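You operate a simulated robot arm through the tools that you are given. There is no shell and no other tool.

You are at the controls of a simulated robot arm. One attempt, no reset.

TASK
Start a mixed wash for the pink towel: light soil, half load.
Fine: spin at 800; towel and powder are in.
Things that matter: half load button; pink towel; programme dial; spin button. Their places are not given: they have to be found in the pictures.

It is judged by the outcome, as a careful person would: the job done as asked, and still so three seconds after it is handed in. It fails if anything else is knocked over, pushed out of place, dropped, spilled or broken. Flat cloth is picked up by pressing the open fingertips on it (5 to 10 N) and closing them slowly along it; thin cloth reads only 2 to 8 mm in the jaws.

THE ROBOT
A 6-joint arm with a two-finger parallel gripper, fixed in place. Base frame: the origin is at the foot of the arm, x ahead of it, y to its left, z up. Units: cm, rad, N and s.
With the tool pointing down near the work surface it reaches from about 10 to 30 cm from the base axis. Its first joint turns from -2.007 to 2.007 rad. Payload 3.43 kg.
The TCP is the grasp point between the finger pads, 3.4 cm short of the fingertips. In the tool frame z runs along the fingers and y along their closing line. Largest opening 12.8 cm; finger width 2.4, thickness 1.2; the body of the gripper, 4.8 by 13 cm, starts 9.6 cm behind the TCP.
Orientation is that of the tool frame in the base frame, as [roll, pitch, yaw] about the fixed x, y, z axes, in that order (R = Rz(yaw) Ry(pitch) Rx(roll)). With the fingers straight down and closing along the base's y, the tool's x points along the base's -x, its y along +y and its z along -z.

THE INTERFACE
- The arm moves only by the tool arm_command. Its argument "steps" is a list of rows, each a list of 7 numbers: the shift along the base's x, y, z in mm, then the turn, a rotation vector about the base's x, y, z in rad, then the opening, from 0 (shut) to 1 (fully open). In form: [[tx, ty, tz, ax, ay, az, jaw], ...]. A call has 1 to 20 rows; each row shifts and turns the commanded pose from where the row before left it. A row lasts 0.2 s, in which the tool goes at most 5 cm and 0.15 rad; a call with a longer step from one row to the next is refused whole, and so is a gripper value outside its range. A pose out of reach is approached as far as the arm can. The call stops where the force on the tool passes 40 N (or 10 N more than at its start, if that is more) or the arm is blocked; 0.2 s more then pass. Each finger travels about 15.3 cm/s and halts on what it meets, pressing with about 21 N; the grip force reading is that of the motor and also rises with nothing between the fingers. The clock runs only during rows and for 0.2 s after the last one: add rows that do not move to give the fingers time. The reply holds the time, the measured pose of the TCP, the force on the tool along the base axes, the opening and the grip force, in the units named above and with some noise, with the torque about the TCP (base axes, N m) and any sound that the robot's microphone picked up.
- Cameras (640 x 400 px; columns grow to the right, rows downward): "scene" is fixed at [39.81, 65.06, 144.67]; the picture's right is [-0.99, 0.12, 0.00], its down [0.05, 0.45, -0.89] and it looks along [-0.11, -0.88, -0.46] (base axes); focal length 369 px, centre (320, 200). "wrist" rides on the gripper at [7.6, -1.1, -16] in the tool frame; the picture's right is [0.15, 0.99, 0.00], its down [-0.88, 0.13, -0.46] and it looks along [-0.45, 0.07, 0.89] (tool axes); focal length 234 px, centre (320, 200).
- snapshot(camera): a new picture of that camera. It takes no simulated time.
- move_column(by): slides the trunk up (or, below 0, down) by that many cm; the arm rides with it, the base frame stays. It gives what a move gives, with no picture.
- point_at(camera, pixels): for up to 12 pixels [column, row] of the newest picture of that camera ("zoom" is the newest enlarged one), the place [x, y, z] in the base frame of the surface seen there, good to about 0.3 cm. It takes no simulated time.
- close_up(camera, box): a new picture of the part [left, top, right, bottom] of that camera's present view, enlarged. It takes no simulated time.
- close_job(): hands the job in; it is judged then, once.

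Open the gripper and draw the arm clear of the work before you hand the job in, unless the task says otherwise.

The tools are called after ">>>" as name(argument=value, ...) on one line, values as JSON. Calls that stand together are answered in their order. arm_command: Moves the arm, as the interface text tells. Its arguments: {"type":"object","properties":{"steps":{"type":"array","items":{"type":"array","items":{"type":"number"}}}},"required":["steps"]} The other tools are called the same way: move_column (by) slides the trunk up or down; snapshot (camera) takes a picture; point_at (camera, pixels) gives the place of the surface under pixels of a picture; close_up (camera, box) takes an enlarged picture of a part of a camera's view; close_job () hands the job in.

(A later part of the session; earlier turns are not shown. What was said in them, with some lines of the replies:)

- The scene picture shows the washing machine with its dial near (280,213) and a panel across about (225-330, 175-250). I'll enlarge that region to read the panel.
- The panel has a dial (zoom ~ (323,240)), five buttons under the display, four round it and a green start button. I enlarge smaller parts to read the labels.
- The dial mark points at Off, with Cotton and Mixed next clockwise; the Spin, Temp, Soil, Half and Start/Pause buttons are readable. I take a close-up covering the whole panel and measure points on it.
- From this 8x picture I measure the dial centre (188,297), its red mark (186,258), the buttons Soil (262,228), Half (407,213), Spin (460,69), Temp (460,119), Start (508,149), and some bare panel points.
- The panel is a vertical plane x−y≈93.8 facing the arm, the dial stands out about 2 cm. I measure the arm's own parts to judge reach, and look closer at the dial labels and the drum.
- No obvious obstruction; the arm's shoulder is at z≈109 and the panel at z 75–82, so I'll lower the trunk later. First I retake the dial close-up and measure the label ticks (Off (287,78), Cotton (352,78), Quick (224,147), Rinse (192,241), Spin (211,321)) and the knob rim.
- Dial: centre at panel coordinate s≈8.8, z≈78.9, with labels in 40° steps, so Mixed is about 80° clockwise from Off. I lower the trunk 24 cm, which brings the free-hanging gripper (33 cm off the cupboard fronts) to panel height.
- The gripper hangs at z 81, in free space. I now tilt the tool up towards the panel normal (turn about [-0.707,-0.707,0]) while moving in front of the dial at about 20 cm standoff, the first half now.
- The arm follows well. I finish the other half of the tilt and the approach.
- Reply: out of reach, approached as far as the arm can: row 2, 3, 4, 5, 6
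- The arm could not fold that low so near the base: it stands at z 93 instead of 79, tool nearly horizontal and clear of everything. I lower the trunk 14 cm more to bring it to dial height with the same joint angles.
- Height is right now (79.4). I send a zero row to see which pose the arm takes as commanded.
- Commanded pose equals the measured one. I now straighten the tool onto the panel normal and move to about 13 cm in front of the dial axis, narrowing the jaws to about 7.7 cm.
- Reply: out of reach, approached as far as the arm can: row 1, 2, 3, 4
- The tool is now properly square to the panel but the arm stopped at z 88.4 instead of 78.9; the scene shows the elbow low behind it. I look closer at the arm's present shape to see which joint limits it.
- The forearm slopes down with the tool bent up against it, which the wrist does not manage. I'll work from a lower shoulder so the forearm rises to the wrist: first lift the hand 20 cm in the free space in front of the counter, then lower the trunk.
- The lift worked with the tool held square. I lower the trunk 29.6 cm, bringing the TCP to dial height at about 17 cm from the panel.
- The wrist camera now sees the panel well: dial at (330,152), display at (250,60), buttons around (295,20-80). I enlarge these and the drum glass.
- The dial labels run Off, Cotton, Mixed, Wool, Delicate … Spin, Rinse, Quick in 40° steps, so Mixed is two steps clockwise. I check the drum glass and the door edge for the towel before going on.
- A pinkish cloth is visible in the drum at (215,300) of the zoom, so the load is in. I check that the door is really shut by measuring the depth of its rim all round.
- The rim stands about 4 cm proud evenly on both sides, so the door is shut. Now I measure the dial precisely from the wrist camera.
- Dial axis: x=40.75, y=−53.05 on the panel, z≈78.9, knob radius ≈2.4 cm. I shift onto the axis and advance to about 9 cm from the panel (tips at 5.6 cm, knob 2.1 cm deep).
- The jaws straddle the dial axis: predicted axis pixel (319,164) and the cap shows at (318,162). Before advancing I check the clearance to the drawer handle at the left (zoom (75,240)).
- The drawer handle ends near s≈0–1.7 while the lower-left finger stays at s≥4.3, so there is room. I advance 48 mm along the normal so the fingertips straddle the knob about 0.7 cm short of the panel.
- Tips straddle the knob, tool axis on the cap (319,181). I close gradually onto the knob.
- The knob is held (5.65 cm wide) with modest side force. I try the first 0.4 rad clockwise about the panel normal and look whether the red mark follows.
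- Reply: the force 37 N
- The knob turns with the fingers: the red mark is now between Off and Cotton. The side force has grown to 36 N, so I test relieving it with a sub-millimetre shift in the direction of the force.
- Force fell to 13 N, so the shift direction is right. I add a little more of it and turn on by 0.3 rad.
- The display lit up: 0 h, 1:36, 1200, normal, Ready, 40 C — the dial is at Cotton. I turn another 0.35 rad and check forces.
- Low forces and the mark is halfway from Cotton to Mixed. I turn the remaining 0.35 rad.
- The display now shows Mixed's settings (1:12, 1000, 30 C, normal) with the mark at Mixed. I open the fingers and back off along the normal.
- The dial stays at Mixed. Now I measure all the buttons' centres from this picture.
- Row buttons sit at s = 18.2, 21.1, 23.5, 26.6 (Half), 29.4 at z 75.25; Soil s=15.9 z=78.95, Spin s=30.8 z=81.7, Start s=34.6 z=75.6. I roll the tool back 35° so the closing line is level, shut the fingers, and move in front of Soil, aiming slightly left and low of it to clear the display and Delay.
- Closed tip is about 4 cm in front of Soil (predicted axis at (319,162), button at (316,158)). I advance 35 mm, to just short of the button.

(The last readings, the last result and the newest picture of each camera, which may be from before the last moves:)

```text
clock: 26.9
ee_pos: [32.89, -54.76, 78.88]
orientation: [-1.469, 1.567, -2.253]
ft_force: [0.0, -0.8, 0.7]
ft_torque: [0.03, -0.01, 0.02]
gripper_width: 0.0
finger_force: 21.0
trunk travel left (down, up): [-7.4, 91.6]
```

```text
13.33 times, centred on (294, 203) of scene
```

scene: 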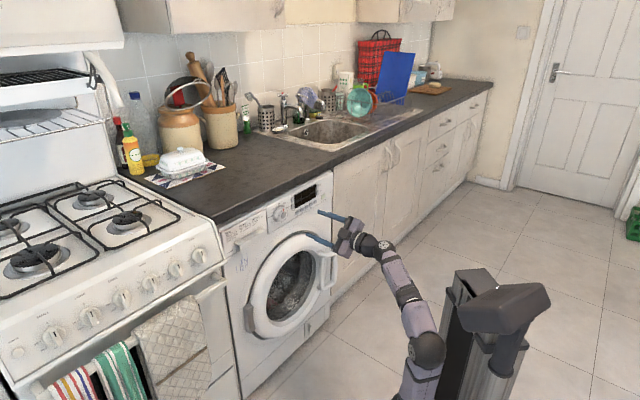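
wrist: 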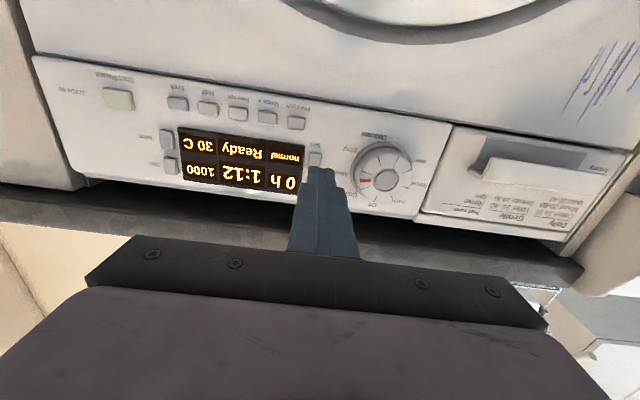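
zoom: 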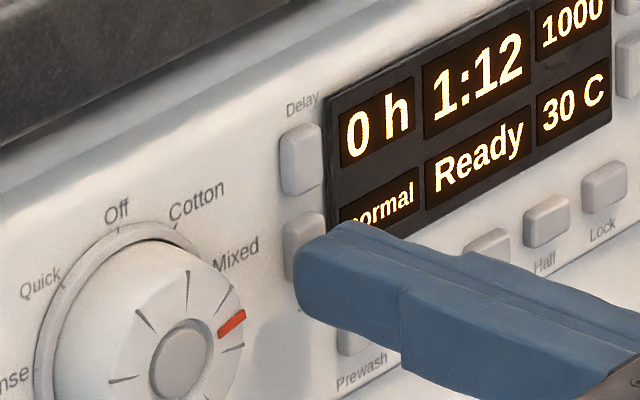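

The tip is about 4 mm off the Soil button and covers its left two thirds. I shift 2 mm right and press in small steps, watching force and the display.

>>> arm_command(steps=[[-1.4, -1.4, 0, 0, 0, 0, 0], [1.4, -1.4, 0, 0, 0, 0, 0], [1.4, -1.4, 0, 0, 0, 0, 0], [0.7, -0.7, 0, 0, 0, 0, 0], [0.7, -0.7, 0, 0, 0, 0, 0]])

>>> close_up(camera="scene", box=[270, 178, 326, 213])

```text
clock: 28.1
ee_pos: [33.1, -55.16, 79.02]
orientation: [-1.479, 1.568, -2.265]
ft_force: [-0.5, 0.3, -0.5]
ft_torque: [-0.01, 0.02, -0.01]
gripper_width: 0.04
finger_force: 20.6
trunk travel left (down, up): [-7.4, 91.6]
```

```text
11.43 times, centred on (298, 196) of scene
```

zoom: 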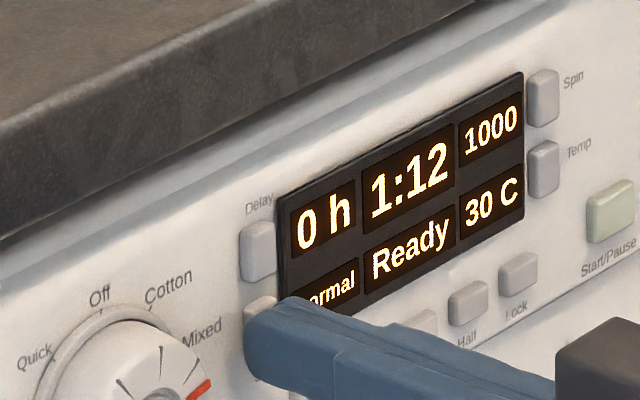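

No contact force yet; tip about level with the button face. I continue in 1 mm steps.

>>> arm_command(steps=[[0.7, -0.7, 0, 0, 0, 0, 0], [0.7, -0.7, 0, 0, 0, 0, 0], [0, 0, 0, 0, 0, 0, 0]])

>>> close_up(camera="scene", box=[270, 178, 326, 213])

```text
clock: 28.9
ee_pos: [33.24, -55.48, 78.85]
orientation: [-1.558, 1.569, -2.342]
ft_force: [-1.6, 2.1, -0.9]
ft_torque: [0.04, 0.0, -0.02]
gripper_width: 0.0
finger_force: 20.6
trunk travel left (down, up): [-7.4, 91.6]
heard: click
```

```text
11.43 times, centred on (298, 196) of scene
```

zoom: 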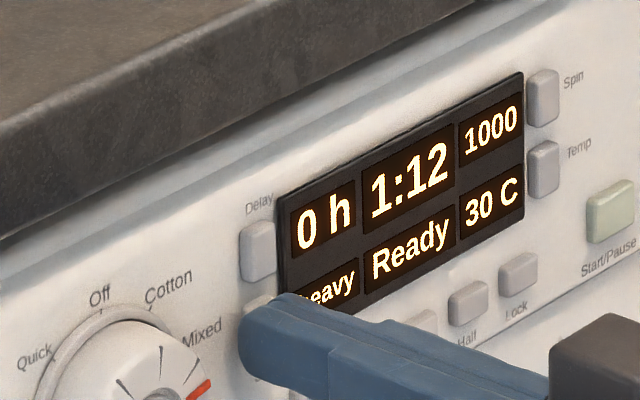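

Clicked: soil went to "heavy" with only 2.6 N. I withdraw 5 mm, then press again the same amount for the next setting.

>>> arm_command(steps=[[-1.8, 1.8, 0, 0, 0, 0, 0], [-1.8, 1.8, 0, 0, 0, 0, 0], [0, 0, 0, 0, 0, 0, 0]])

>>> arm_command(steps=[[1.4, -1.4, 0, 0, 0, 0, 0], [0.7, -0.7, 0, 0, 0, 0, 0], [0.7, -0.7, 0, 0, 0, 0, 0], [0.7, -0.7, 0, 0, 0, 0, 0], [0, 0, 0, 0, 0, 0, 0]])

>>> close_up(camera="scene", box=[270, 178, 326, 213])

```text
clock: 29.7
ee_pos: [32.89, -55.03, 78.81]
orientation: [-1.564, 1.567, -2.348]
ft_force: [-0.7, 0.3, 0.5]
ft_torque: [0.0, -0.03, 0.02]
gripper_width: 0.01
finger_force: 20.8
trunk travel left (down, up): [-7.4, 91.6]
```

```text
clock: 30.9
ee_pos: [33.19, -55.38, 78.79]
orientation: [-1.504, 1.568, -2.288]
ft_force: [0.1, 0.7, -0.7]
ft_torque: [0.04, 0.02, -0.01]
gripper_width: 0.0
finger_force: 20.6
trunk travel left (down, up): [-7.4, 91.6]
```

```text
11.43 times, centred on (298, 196) of scene
```

zoom: 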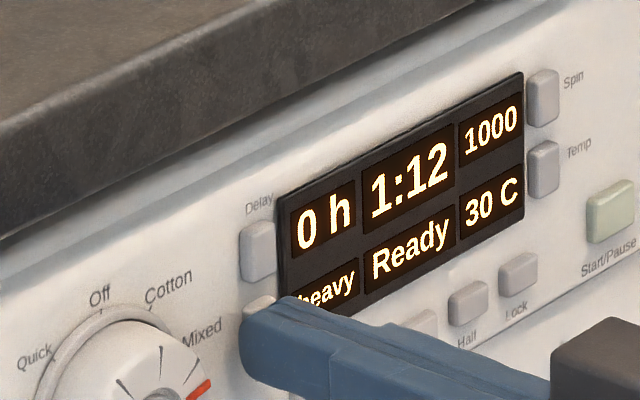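

The second press was not yet deep enough (no click). I push on by 1 mm steps.

>>> arm_command(steps=[[0.7, -0.7, 0, 0, 0, 0, 0], [0.7, -0.7, 0, 0, 0, 0, 0], [0, 0, 0, 0, 0, 0, 0]])

>>> close_up(camera="scene", box=[270, 178, 326, 213])

```text
clock: 31.7
ee_pos: [33.37, -55.5, 78.85]
orientation: [-1.385, 1.57, -2.169]
ft_force: [-0.8, 3.0, -0.1]
ft_torque: [-0.02, 0.03, 0.01]
gripper_width: 0.0
finger_force: 21.3
trunk travel left (down, up): [-7.4, 91.6]
heard: click
```

```text
11.43 times, centred on (298, 196) of scene
```

zoom: 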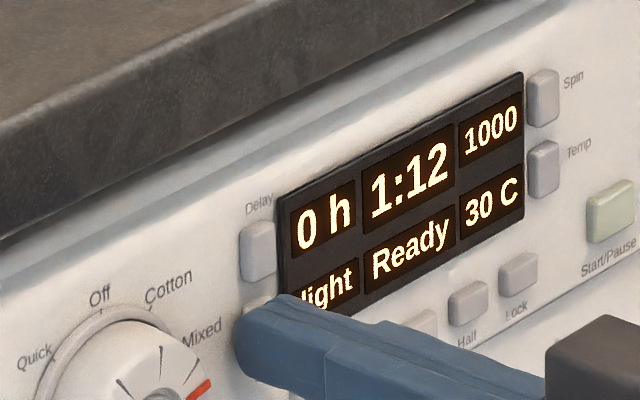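

Soil now reads "light". I withdraw 4.5 cm and move in front of the Half button (s=26.6, z=75.25).

>>> arm_command(steps=[[-10, 10, 0, 0, 0, 0, 0], [-22, 22, 0, 0, 0, 0, 0], [-17.6, -21.1, -9, 0, 0, 0, 0], [-17.6, -21.1, -9, 0, 0, 0, 0], [-17.6, -21.1, -9, 0, 0, 0, 0], [-17.6, -21.1, -9, 0, 0, 0, 0], [0, 0, 0, 0, 0, 0, 0]])

>>> snapshot(camera="wrist")

>>> close_up(camera="scene", box=[250, 178, 380, 259])

```text
clock: 33.3
ee_pos: [22.95, -60.79, 75.24]
orientation: [-1.533, 1.566, -2.316]
ft_force: [0.2, 0.0, -0.4]
ft_torque: [-0.03, 0.02, -0.01]
gripper_width: 0.01
finger_force: 20.8
trunk travel left (down, up): [-7.4, 91.6]
```

```text
taken
```

wrist: 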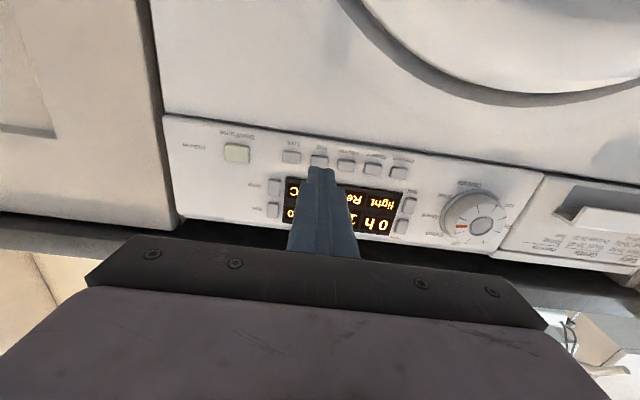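

```text
4.92 times, centred on (315, 218) of scene
```

zoom: 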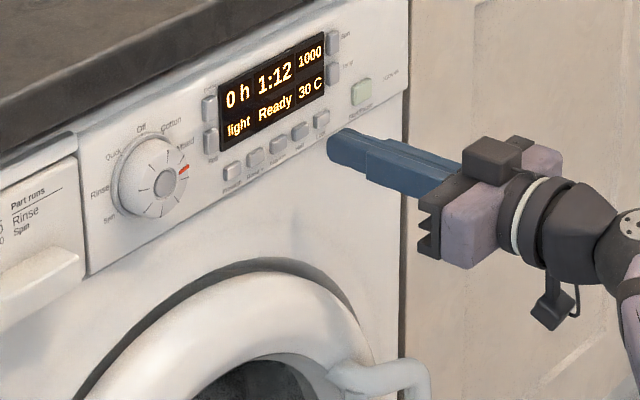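

In the wrist view the row reads Start (238,153), Lock (291,156), Half (319,162), Easy iron (347,166); the tool axis falls on Half at (319,165). I advance 28 mm to just short of it.

>>> arm_command(steps=[[6.6, -6.6, 0, 0, 0, 0, 0], [6.6, -6.6, 0, 0, 0, 0, 0], [6.6, -6.6, 0, 0, 0, 0, 0], [0, 0, 0, 0, 0, 0, 0]])

>>> close_up(camera="wrist", box=[240, 110, 400, 210])

```text
clock: 34.3
ee_pos: [25.07, -62.67, 75.3]
orientation: [-1.529, 1.568, -2.311]
ft_force: [0.7, -0.9, 0.5]
ft_torque: [0.02, 0.02, 0.0]
gripper_width: 0.0
finger_force: 21.0
trunk travel left (down, up): [-7.4, 91.6]
```

```text
4.00 times, centred on (320, 160) of wrist
```

zoom: 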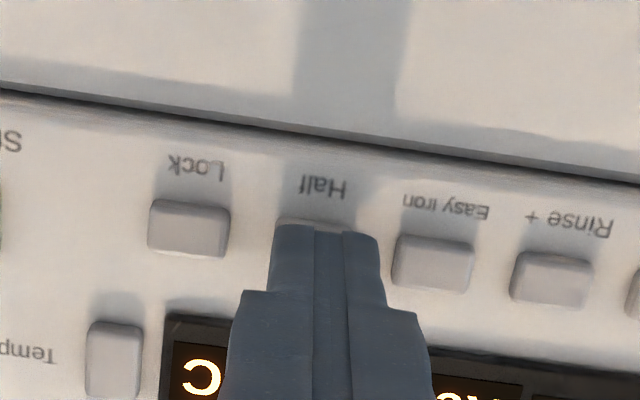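

The tip covers Half, slightly towards Easy iron. I shift 1.5 mm towards Lock and press in small steps.

>>> arm_command(steps=[[-1.2, -1.2, 0, 0, 0, 0, 0], [1.4, -1.4, 0, 0, 0, 0, 0], [0.7, -0.7, 0, 0, 0, 0, 0], [0.7, -0.7, 0, 0, 0, 0, 0], [0.7, -0.7, 0, 0, 0, 0, 0], [0.7, -0.7, 0, 0, 0, 0, 0], [0, 0, 0, 0, 0, 0, 0]])

>>> close_up(camera="scene", box=[270, 178, 334, 218])

```text
clock: 35.9
ee_pos: [25.45, -63.26, 75.26]
orientation: [-1.648, 1.568, -2.429]
ft_force: [-1.6, 0.4, -0.9]
ft_torque: [-0.01, -0.01, 0.0]
gripper_width: 0.0
finger_force: 20.8
trunk travel left (down, up): [-7.4, 91.6]
heard: click
```

```text
10.00 times, centred on (302, 198) of scene
```

zoom: 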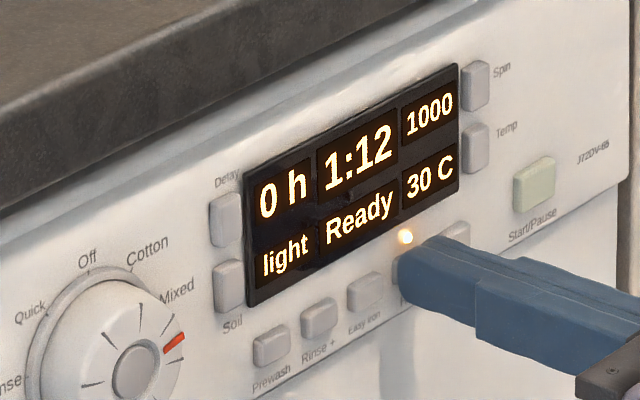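

The Half lamp lit above the button at (404,236). I withdraw 6 cm and check the panel.

>>> arm_command(steps=[[-7, 7, 0, 0, 0, 0, 0], [-18, 18, 0, 0, 0, 0, 0], [-18, 18, 0, 0, 0, 0, 0], [0, 0, 0, 0, 0, 0, 0]])

>>> close_up(camera="scene", box=[270, 178, 334, 218])

>>> move_column(by=12)

```text
clock: 36.9
ee_pos: [21.1, -58.92, 75.45]
orientation: [-1.41, 1.568, -2.193]
ft_force: [-0.4, 0.1, -0.2]
ft_torque: [-0.02, 0.01, 0.0]
gripper_width: 0.0
finger_force: 20.5
trunk travel left (down, up): [-7.4, 91.6]
```

```text
10.00 times, centred on (302, 198) of scene
```

zoom: 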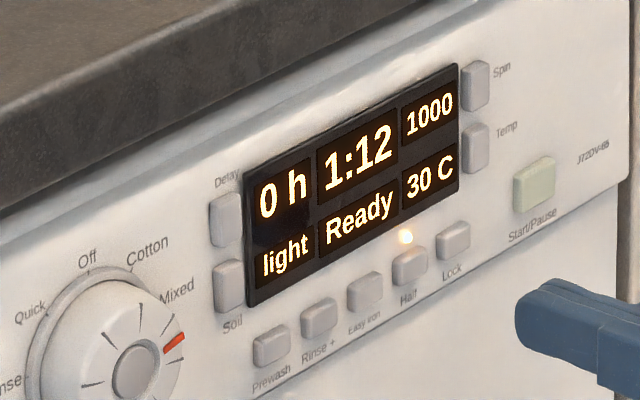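

```text
clock: 38.4
ee_pos: [21.33, -59.04, 87.27]
orientation: [-1.525, 1.566, -2.309]
ft_force: [0.2, 0.0, -0.2]
ft_torque: [0.02, -0.01, 0.01]
gripper_width: 0.0
finger_force: 20.9
trunk travel left (down, up): [-19.4, 79.6]
```

Settings hold: light, Half lamp on, 1000, 30 C. Trunk is 12 cm higher; I move the closed tip in front of the Spin button (s≈31.1, z≈81.9, aiming slightly right and high of centre).

>>> arm_command(steps=[[-4.5, -16.7, -17.9, 0, 0, 0, 0], [-4.5, -16.7, -17.9, 0, 0, 0, 0], [-4.5, -16.7, -17.9, 0, 0, 0, 0], [0, 0, 0, 0, 0, 0, 0]])

>>> snapshot(camera="wrist")

>>> close_up(camera="scene", box=[260, 168, 380, 243])

```text
clock: 39.4
ee_pos: [19.94, -63.93, 81.89]
orientation: [-1.431, 1.568, -2.213]
ft_force: [-0.1, 0.7, -0.3]
ft_torque: [0.02, 0.04, -0.04]
gripper_width: 0.0
finger_force: 21.0
trunk travel left (down, up): [-19.4, 79.6]
```

```text
taken
```

wrist: 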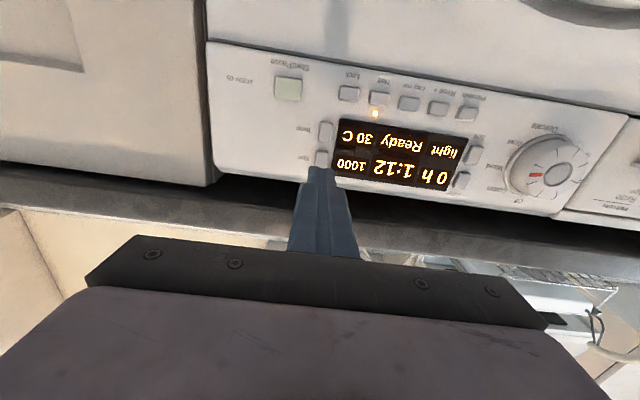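

```text
5.33 times, centred on (320, 206) of scene
```

zoom: 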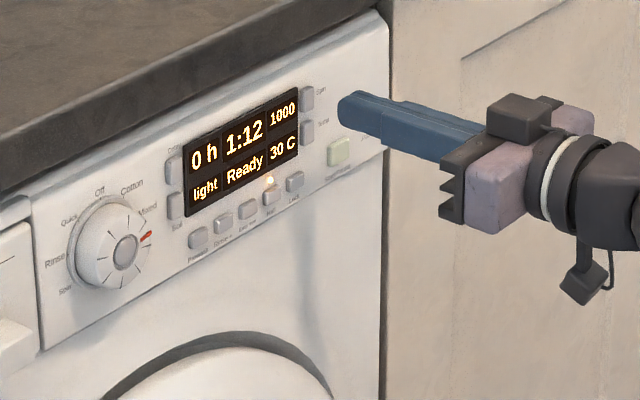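

Spin is at (322,158) behind the tip and Temp at (327,130), clear of it. I advance 27 mm.

>>> arm_command(steps=[[6.4, -6.4, 0, 0, 0, 0, 0], [6.4, -6.4, 0, 0, 0, 0, 0], [6.4, -6.4, 0, 0, 0, 0, 0], [0, 0, 0, 0, 0, 0, 0]])

>>> close_up(camera="wrist", box=[240, 110, 400, 210])

>>> close_up(camera="scene", box=[290, 168, 354, 208])

```text
clock: 40.4
ee_pos: [21.89, -65.89, 82.01]
orientation: [-1.462, 1.569, -2.249]
ft_force: [-0.3, -0.1, -0.4]
ft_torque: [-0.01, 0.06, 0.02]
gripper_width: 0.02
finger_force: 21.0
trunk travel left (down, up): [-19.4, 79.6]
```

```text
4.00 times, centred on (320, 160) of wrist
```

zoom: 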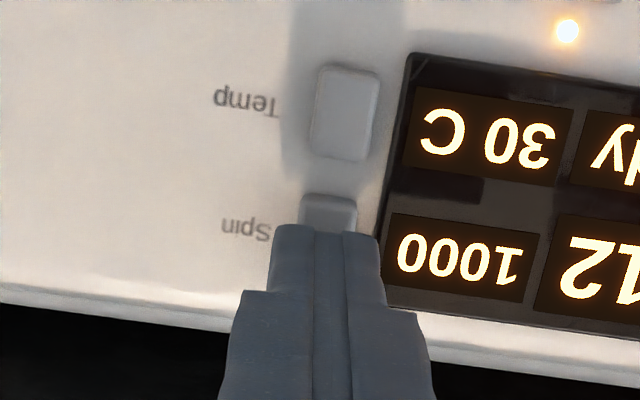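

```text
10.00 times, centred on (322, 188) of scene
```

zoom: 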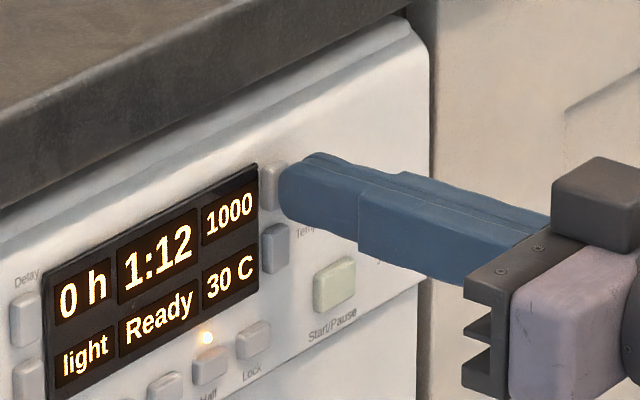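

The tip covers Spin, whose lower end shows at (328,205); the display edge is close on one side. I shift 1.5 mm away from the display and 2 mm down, then press in small steps.

>>> arm_command(steps=[[-1.1, -1.1, -2, 0, 0, 0, 0], [1.4, -1.4, 0, 0, 0, 0, 0], [0.7, -0.7, 0, 0, 0, 0, 0], [0.7, -0.7, 0, 0, 0, 0, 0], [0.7, -0.7, 0, 0, 0, 0, 0], [0.7, -0.7, 0, 0, 0, 0, 0], [0, 0, 0, 0, 0, 0, 0]])

>>> close_up(camera="scene", box=[270, 178, 334, 218])

```text
clock: 42.0
ee_pos: [22.26, -66.54, 81.77]
orientation: [-1.43, 1.566, -2.215]
ft_force: [-0.3, 1.8, 0.1]
ft_torque: [0.0, -0.01, 0.01]
gripper_width: 0.02
finger_force: 21.0
trunk travel left (down, up): [-19.4, 79.6]
heard: click
```

```text
10.00 times, centred on (302, 198) of scene
```

zoom: 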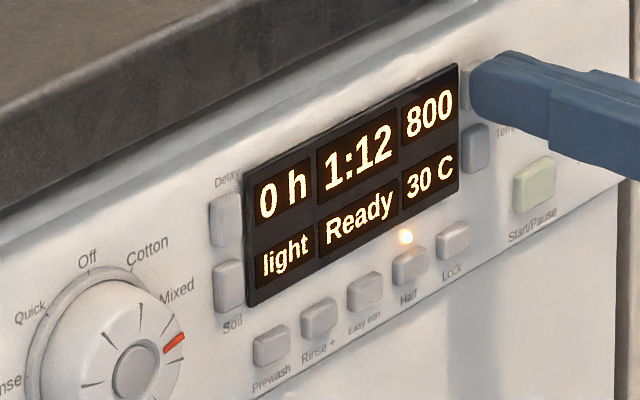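

One press gave 800; light, half lamp and 30 C are unchanged. I withdraw 5 cm and move in front of the green Start/Pause button (s=34.6, z=75.6).

>>> arm_command(steps=[[-7, 7, 0, 0, 0, 0, 0], [-14, 14, 0, 0, 0, 0, 0], [-14, 14, 0, 0, 0, 0, 0], [-4.3, -11.3, -20.6, 0, 0, 0, 0], [-4.3, -11.3, -20.6, 0, 0, 0, 0], [-4.3, -11.3, -20.6, 0, 0, 0, 0], [0, 0, 0, 0, 0, 0, 0]])

>>> snapshot(camera="wrist")

>>> close_up(camera="scene", box=[270, 178, 334, 218])

```text
clock: 43.6
ee_pos: [17.39, -66.31, 75.45]
orientation: [-1.37, 1.567, -2.156]
ft_force: [0.6, -0.2, 0.6]
ft_torque: [0.01, 0.02, 0.03]
gripper_width: 0.01
finger_force: 20.9
trunk travel left (down, up): [-19.4, 79.6]
```

```text
taken
```

wrist: 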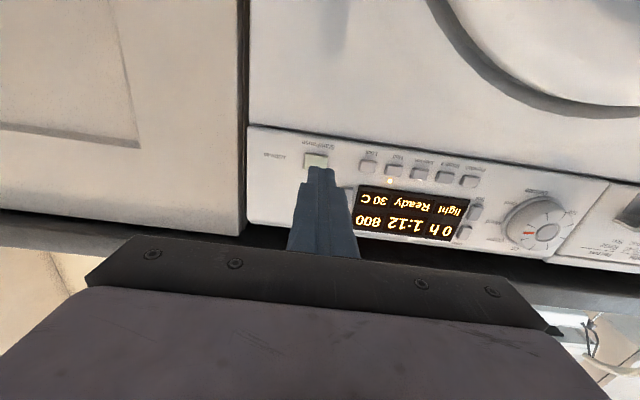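

```text
10.00 times, centred on (302, 198) of scene
```

zoom: 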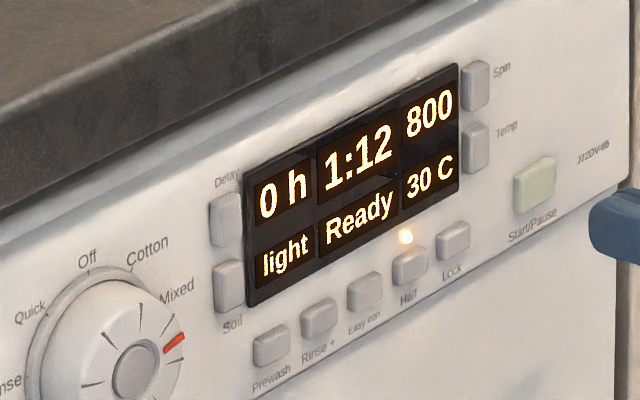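

All settings read right: Mixed, light, 800, Half lamp lit, no delay; Start/Pause is at (316,161), on the tool axis. I advance and press it in small steps.

>>> arm_command(steps=[[6.6, -6.6, 0, 0, 0, 0, 0], [6.6, -6.6, 0, 0, 0, 0, 0], [6.6, -6.6, 0, 0, 0, 0, 0], [0, 0, 0, 0, 0, 0, 0]])

>>> close_up(camera="wrist", box=[240, 110, 400, 210])

```text
clock: 44.6
ee_pos: [19.4, -68.22, 75.62]
orientation: [-1.582, 1.567, -2.368]
ft_force: [0.7, -0.1, 0.2]
ft_torque: [0.0, 0.01, 0.0]
gripper_width: 0.02
finger_force: 21.2
trunk travel left (down, up): [-19.4, 79.6]
```

```text
4.00 times, centred on (320, 160) of wrist
```

zoom: 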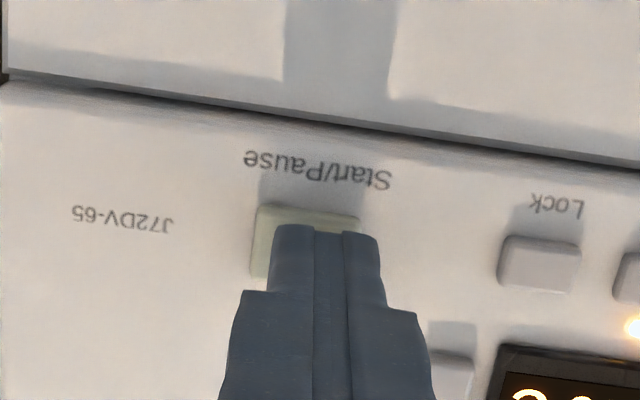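

The tip covers Start/Pause and nothing else. I press in 1 mm steps.

>>> arm_command(steps=[[1.4, -1.4, 0, 0, 0, 0, 0], [0.7, -0.7, 0, 0, 0, 0, 0], [0.7, -0.7, 0, 0, 0, 0, 0], [0.7, -0.7, 0, 0, 0, 0, 0], [0.7, -0.7, 0, 0, 0, 0, 0], [0, 0, 0, 0, 0, 0, 0]])

>>> close_up(camera="scene", box=[270, 178, 334, 218])

```text
clock: 46.0
ee_pos: [19.69, -68.72, 75.57]
orientation: [-1.508, 1.566, -2.291]
ft_force: [-0.3, -0.6, -0.2]
ft_torque: [0.01, -0.03, 0.03]
gripper_width: 0.01
finger_force: 20.8
trunk travel left (down, up): [-19.4, 79.6]
```

```text
10.00 times, centred on (302, 198) of scene
```

zoom: 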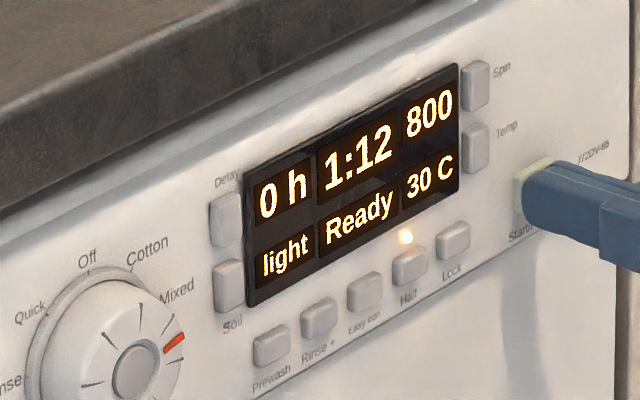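

No click yet (D≈3.8 cm). I push on by 1 mm steps.

>>> arm_command(steps=[[0.7, -0.7, 0, 0, 0, 0, 0], [0.7, -0.7, 0, 0, 0, 0, 0], [0, 0, 0, 0, 0, 0, 0]])

>>> close_up(camera="scene", box=[270, 178, 334, 218])

```text
clock: 46.8
ee_pos: [19.82, -68.91, 75.62]
orientation: [-1.551, 1.569, -2.335]
ft_force: [-0.5, 1.9, -0.7]
ft_torque: [-0.02, 0.01, 0.03]
gripper_width: 0.01
finger_force: 21.5
trunk travel left (down, up): [-19.4, 79.6]
heard: click
```

```text
10.00 times, centred on (302, 198) of scene
```

zoom: 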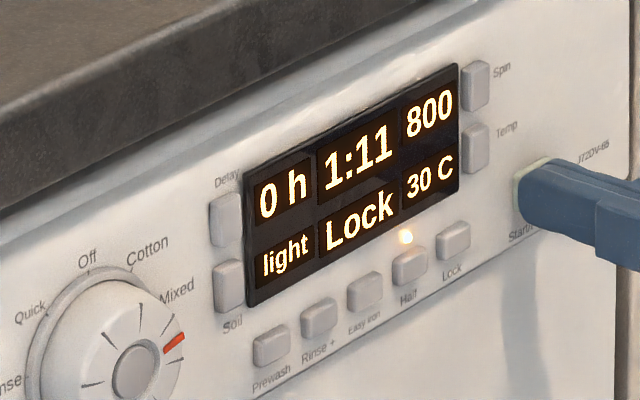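

Click: the display shows "Lock" and 1:11, the cycle is starting. I withdraw from the panel, open the gripper once clear, and watch the display.

>>> arm_command(steps=[[-7, 7, 0, 0, 0, 0, 0], [-18, 18, 0, 0, 0, 0, 0], [-25, 25, 0, 0, 0, 0, 0], [-25, 25, 0, 0, 0, 0, 0], [-25, 25, 0, 0, 0, 0, 0.3], [0, 0, 0, 0, 0, 0, 0.6], [0, 0, 0, 0, 0, 0, 0.8], [0, 0, 0, 0, 0, 0, 0.8]])

>>> close_up(camera="scene", box=[260, 178, 340, 228])

>>> snapshot(camera="scene")

```text
clock: 48.6
ee_pos: [9.8, -58.83, 75.52]
orientation: [-1.513, 1.568, -2.298]
ft_force: [0.2, -0.1, -0.6]
ft_torque: [-0.01, 0.03, -0.02]
gripper_width: 10.22
finger_force: 0.0
trunk travel left (down, up): [-19.4, 79.6]
```

```text
8.00 times, centred on (300, 203) of scene
```

zoom: 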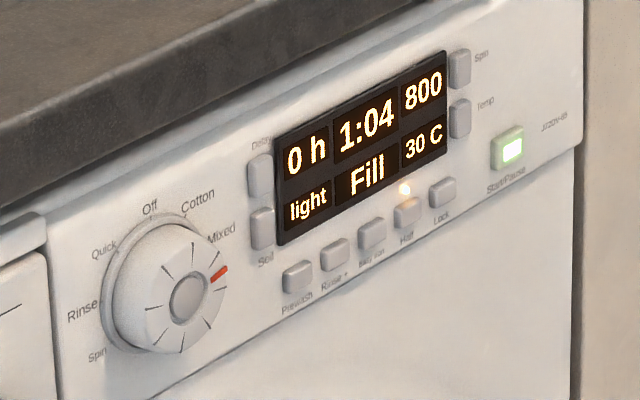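

```text
taken
```

scene: 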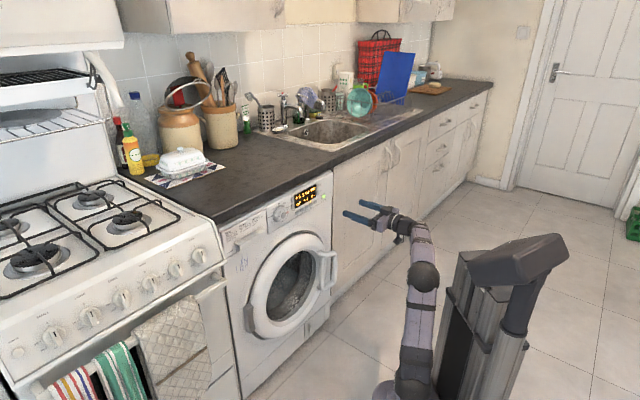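

The machine runs: "Fill", 1:04, Start lamp green, Half lamp on, light, 800, 30 C. I wait a little more while drawing the arm farther back, and check once again including the drum.

>>> arm_command(steps=[[-10, 20, 0, 0, 0, 0, 0.8], [-10, 20, 0, 0, 0, 0, 0.8], [-10, 20, 0, 0, 0, 0, 0.8], [0, 0, 0, 0, 0, 0, 0.8], [0, 0, 0, 0, 0, 0, 0.8], [0, 0, 0, 0, 0, 0, 0.8], [0, 0, 0, 0, 0, 0, 0.8], [0, 0, 0, 0, 0, 0, 0.8], [0, 0, 0, 0, 0, 0, 0.8], [0, 0, 0, 0, 0, 0, 0.8]])

>>> close_up(camera="scene", box=[260, 178, 340, 228])

>>> close_up(camera="scene", box=[250, 230, 340, 345])

```text
clock: 50.8
ee_pos: [8.93, -53.77, 75.5]
orientation: [-1.511, 1.567, -2.298]
ft_force: [-0.1, 0.3, -0.3]
ft_torque: [0.0, 0.03, 0.01]
gripper_width: 10.23
finger_force: 0.1
out of reach, approached as far as the arm can: row 2, 3
trunk travel left (down, up): [-19.4, 79.6]
```

```text
8.00 times, centred on (300, 203) of scene
```

zoom: 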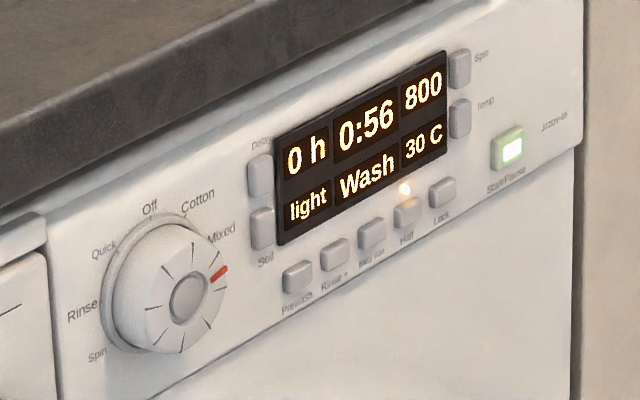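

```text
3.48 times, centred on (295, 288) of scene
```

zoom: 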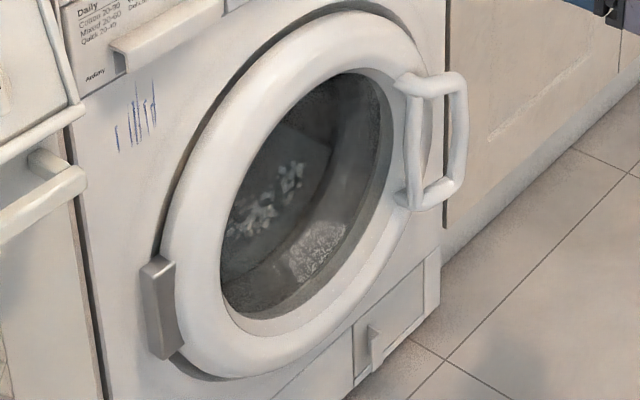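

The display shows "Wash", 0:56, light, 800, 30 C, with the dial at Mixed and the Half and Start lamps lit. The door is shut and the arm is well clear with the gripper open, so I hand the job in.

>>> close_job()

```text
The job is handed in.
```

The wash is running on Mixed with light soil, half load and the spin at 800. When I handed the job in, the display read "Wash" with 0:56 left, and the Half and Start lamps were lit.

- **Temperature and delay:** I left these as Mixed set them, at 30 C with no delay.
- **Load:** before starting, I could see a pinkish cloth through the drum glass, and the door measured shut. I took your word that the powder was in and did not check it.
- **Arm:** the gripper is open and well clear of the machine. I saw nothing knocked or moved.
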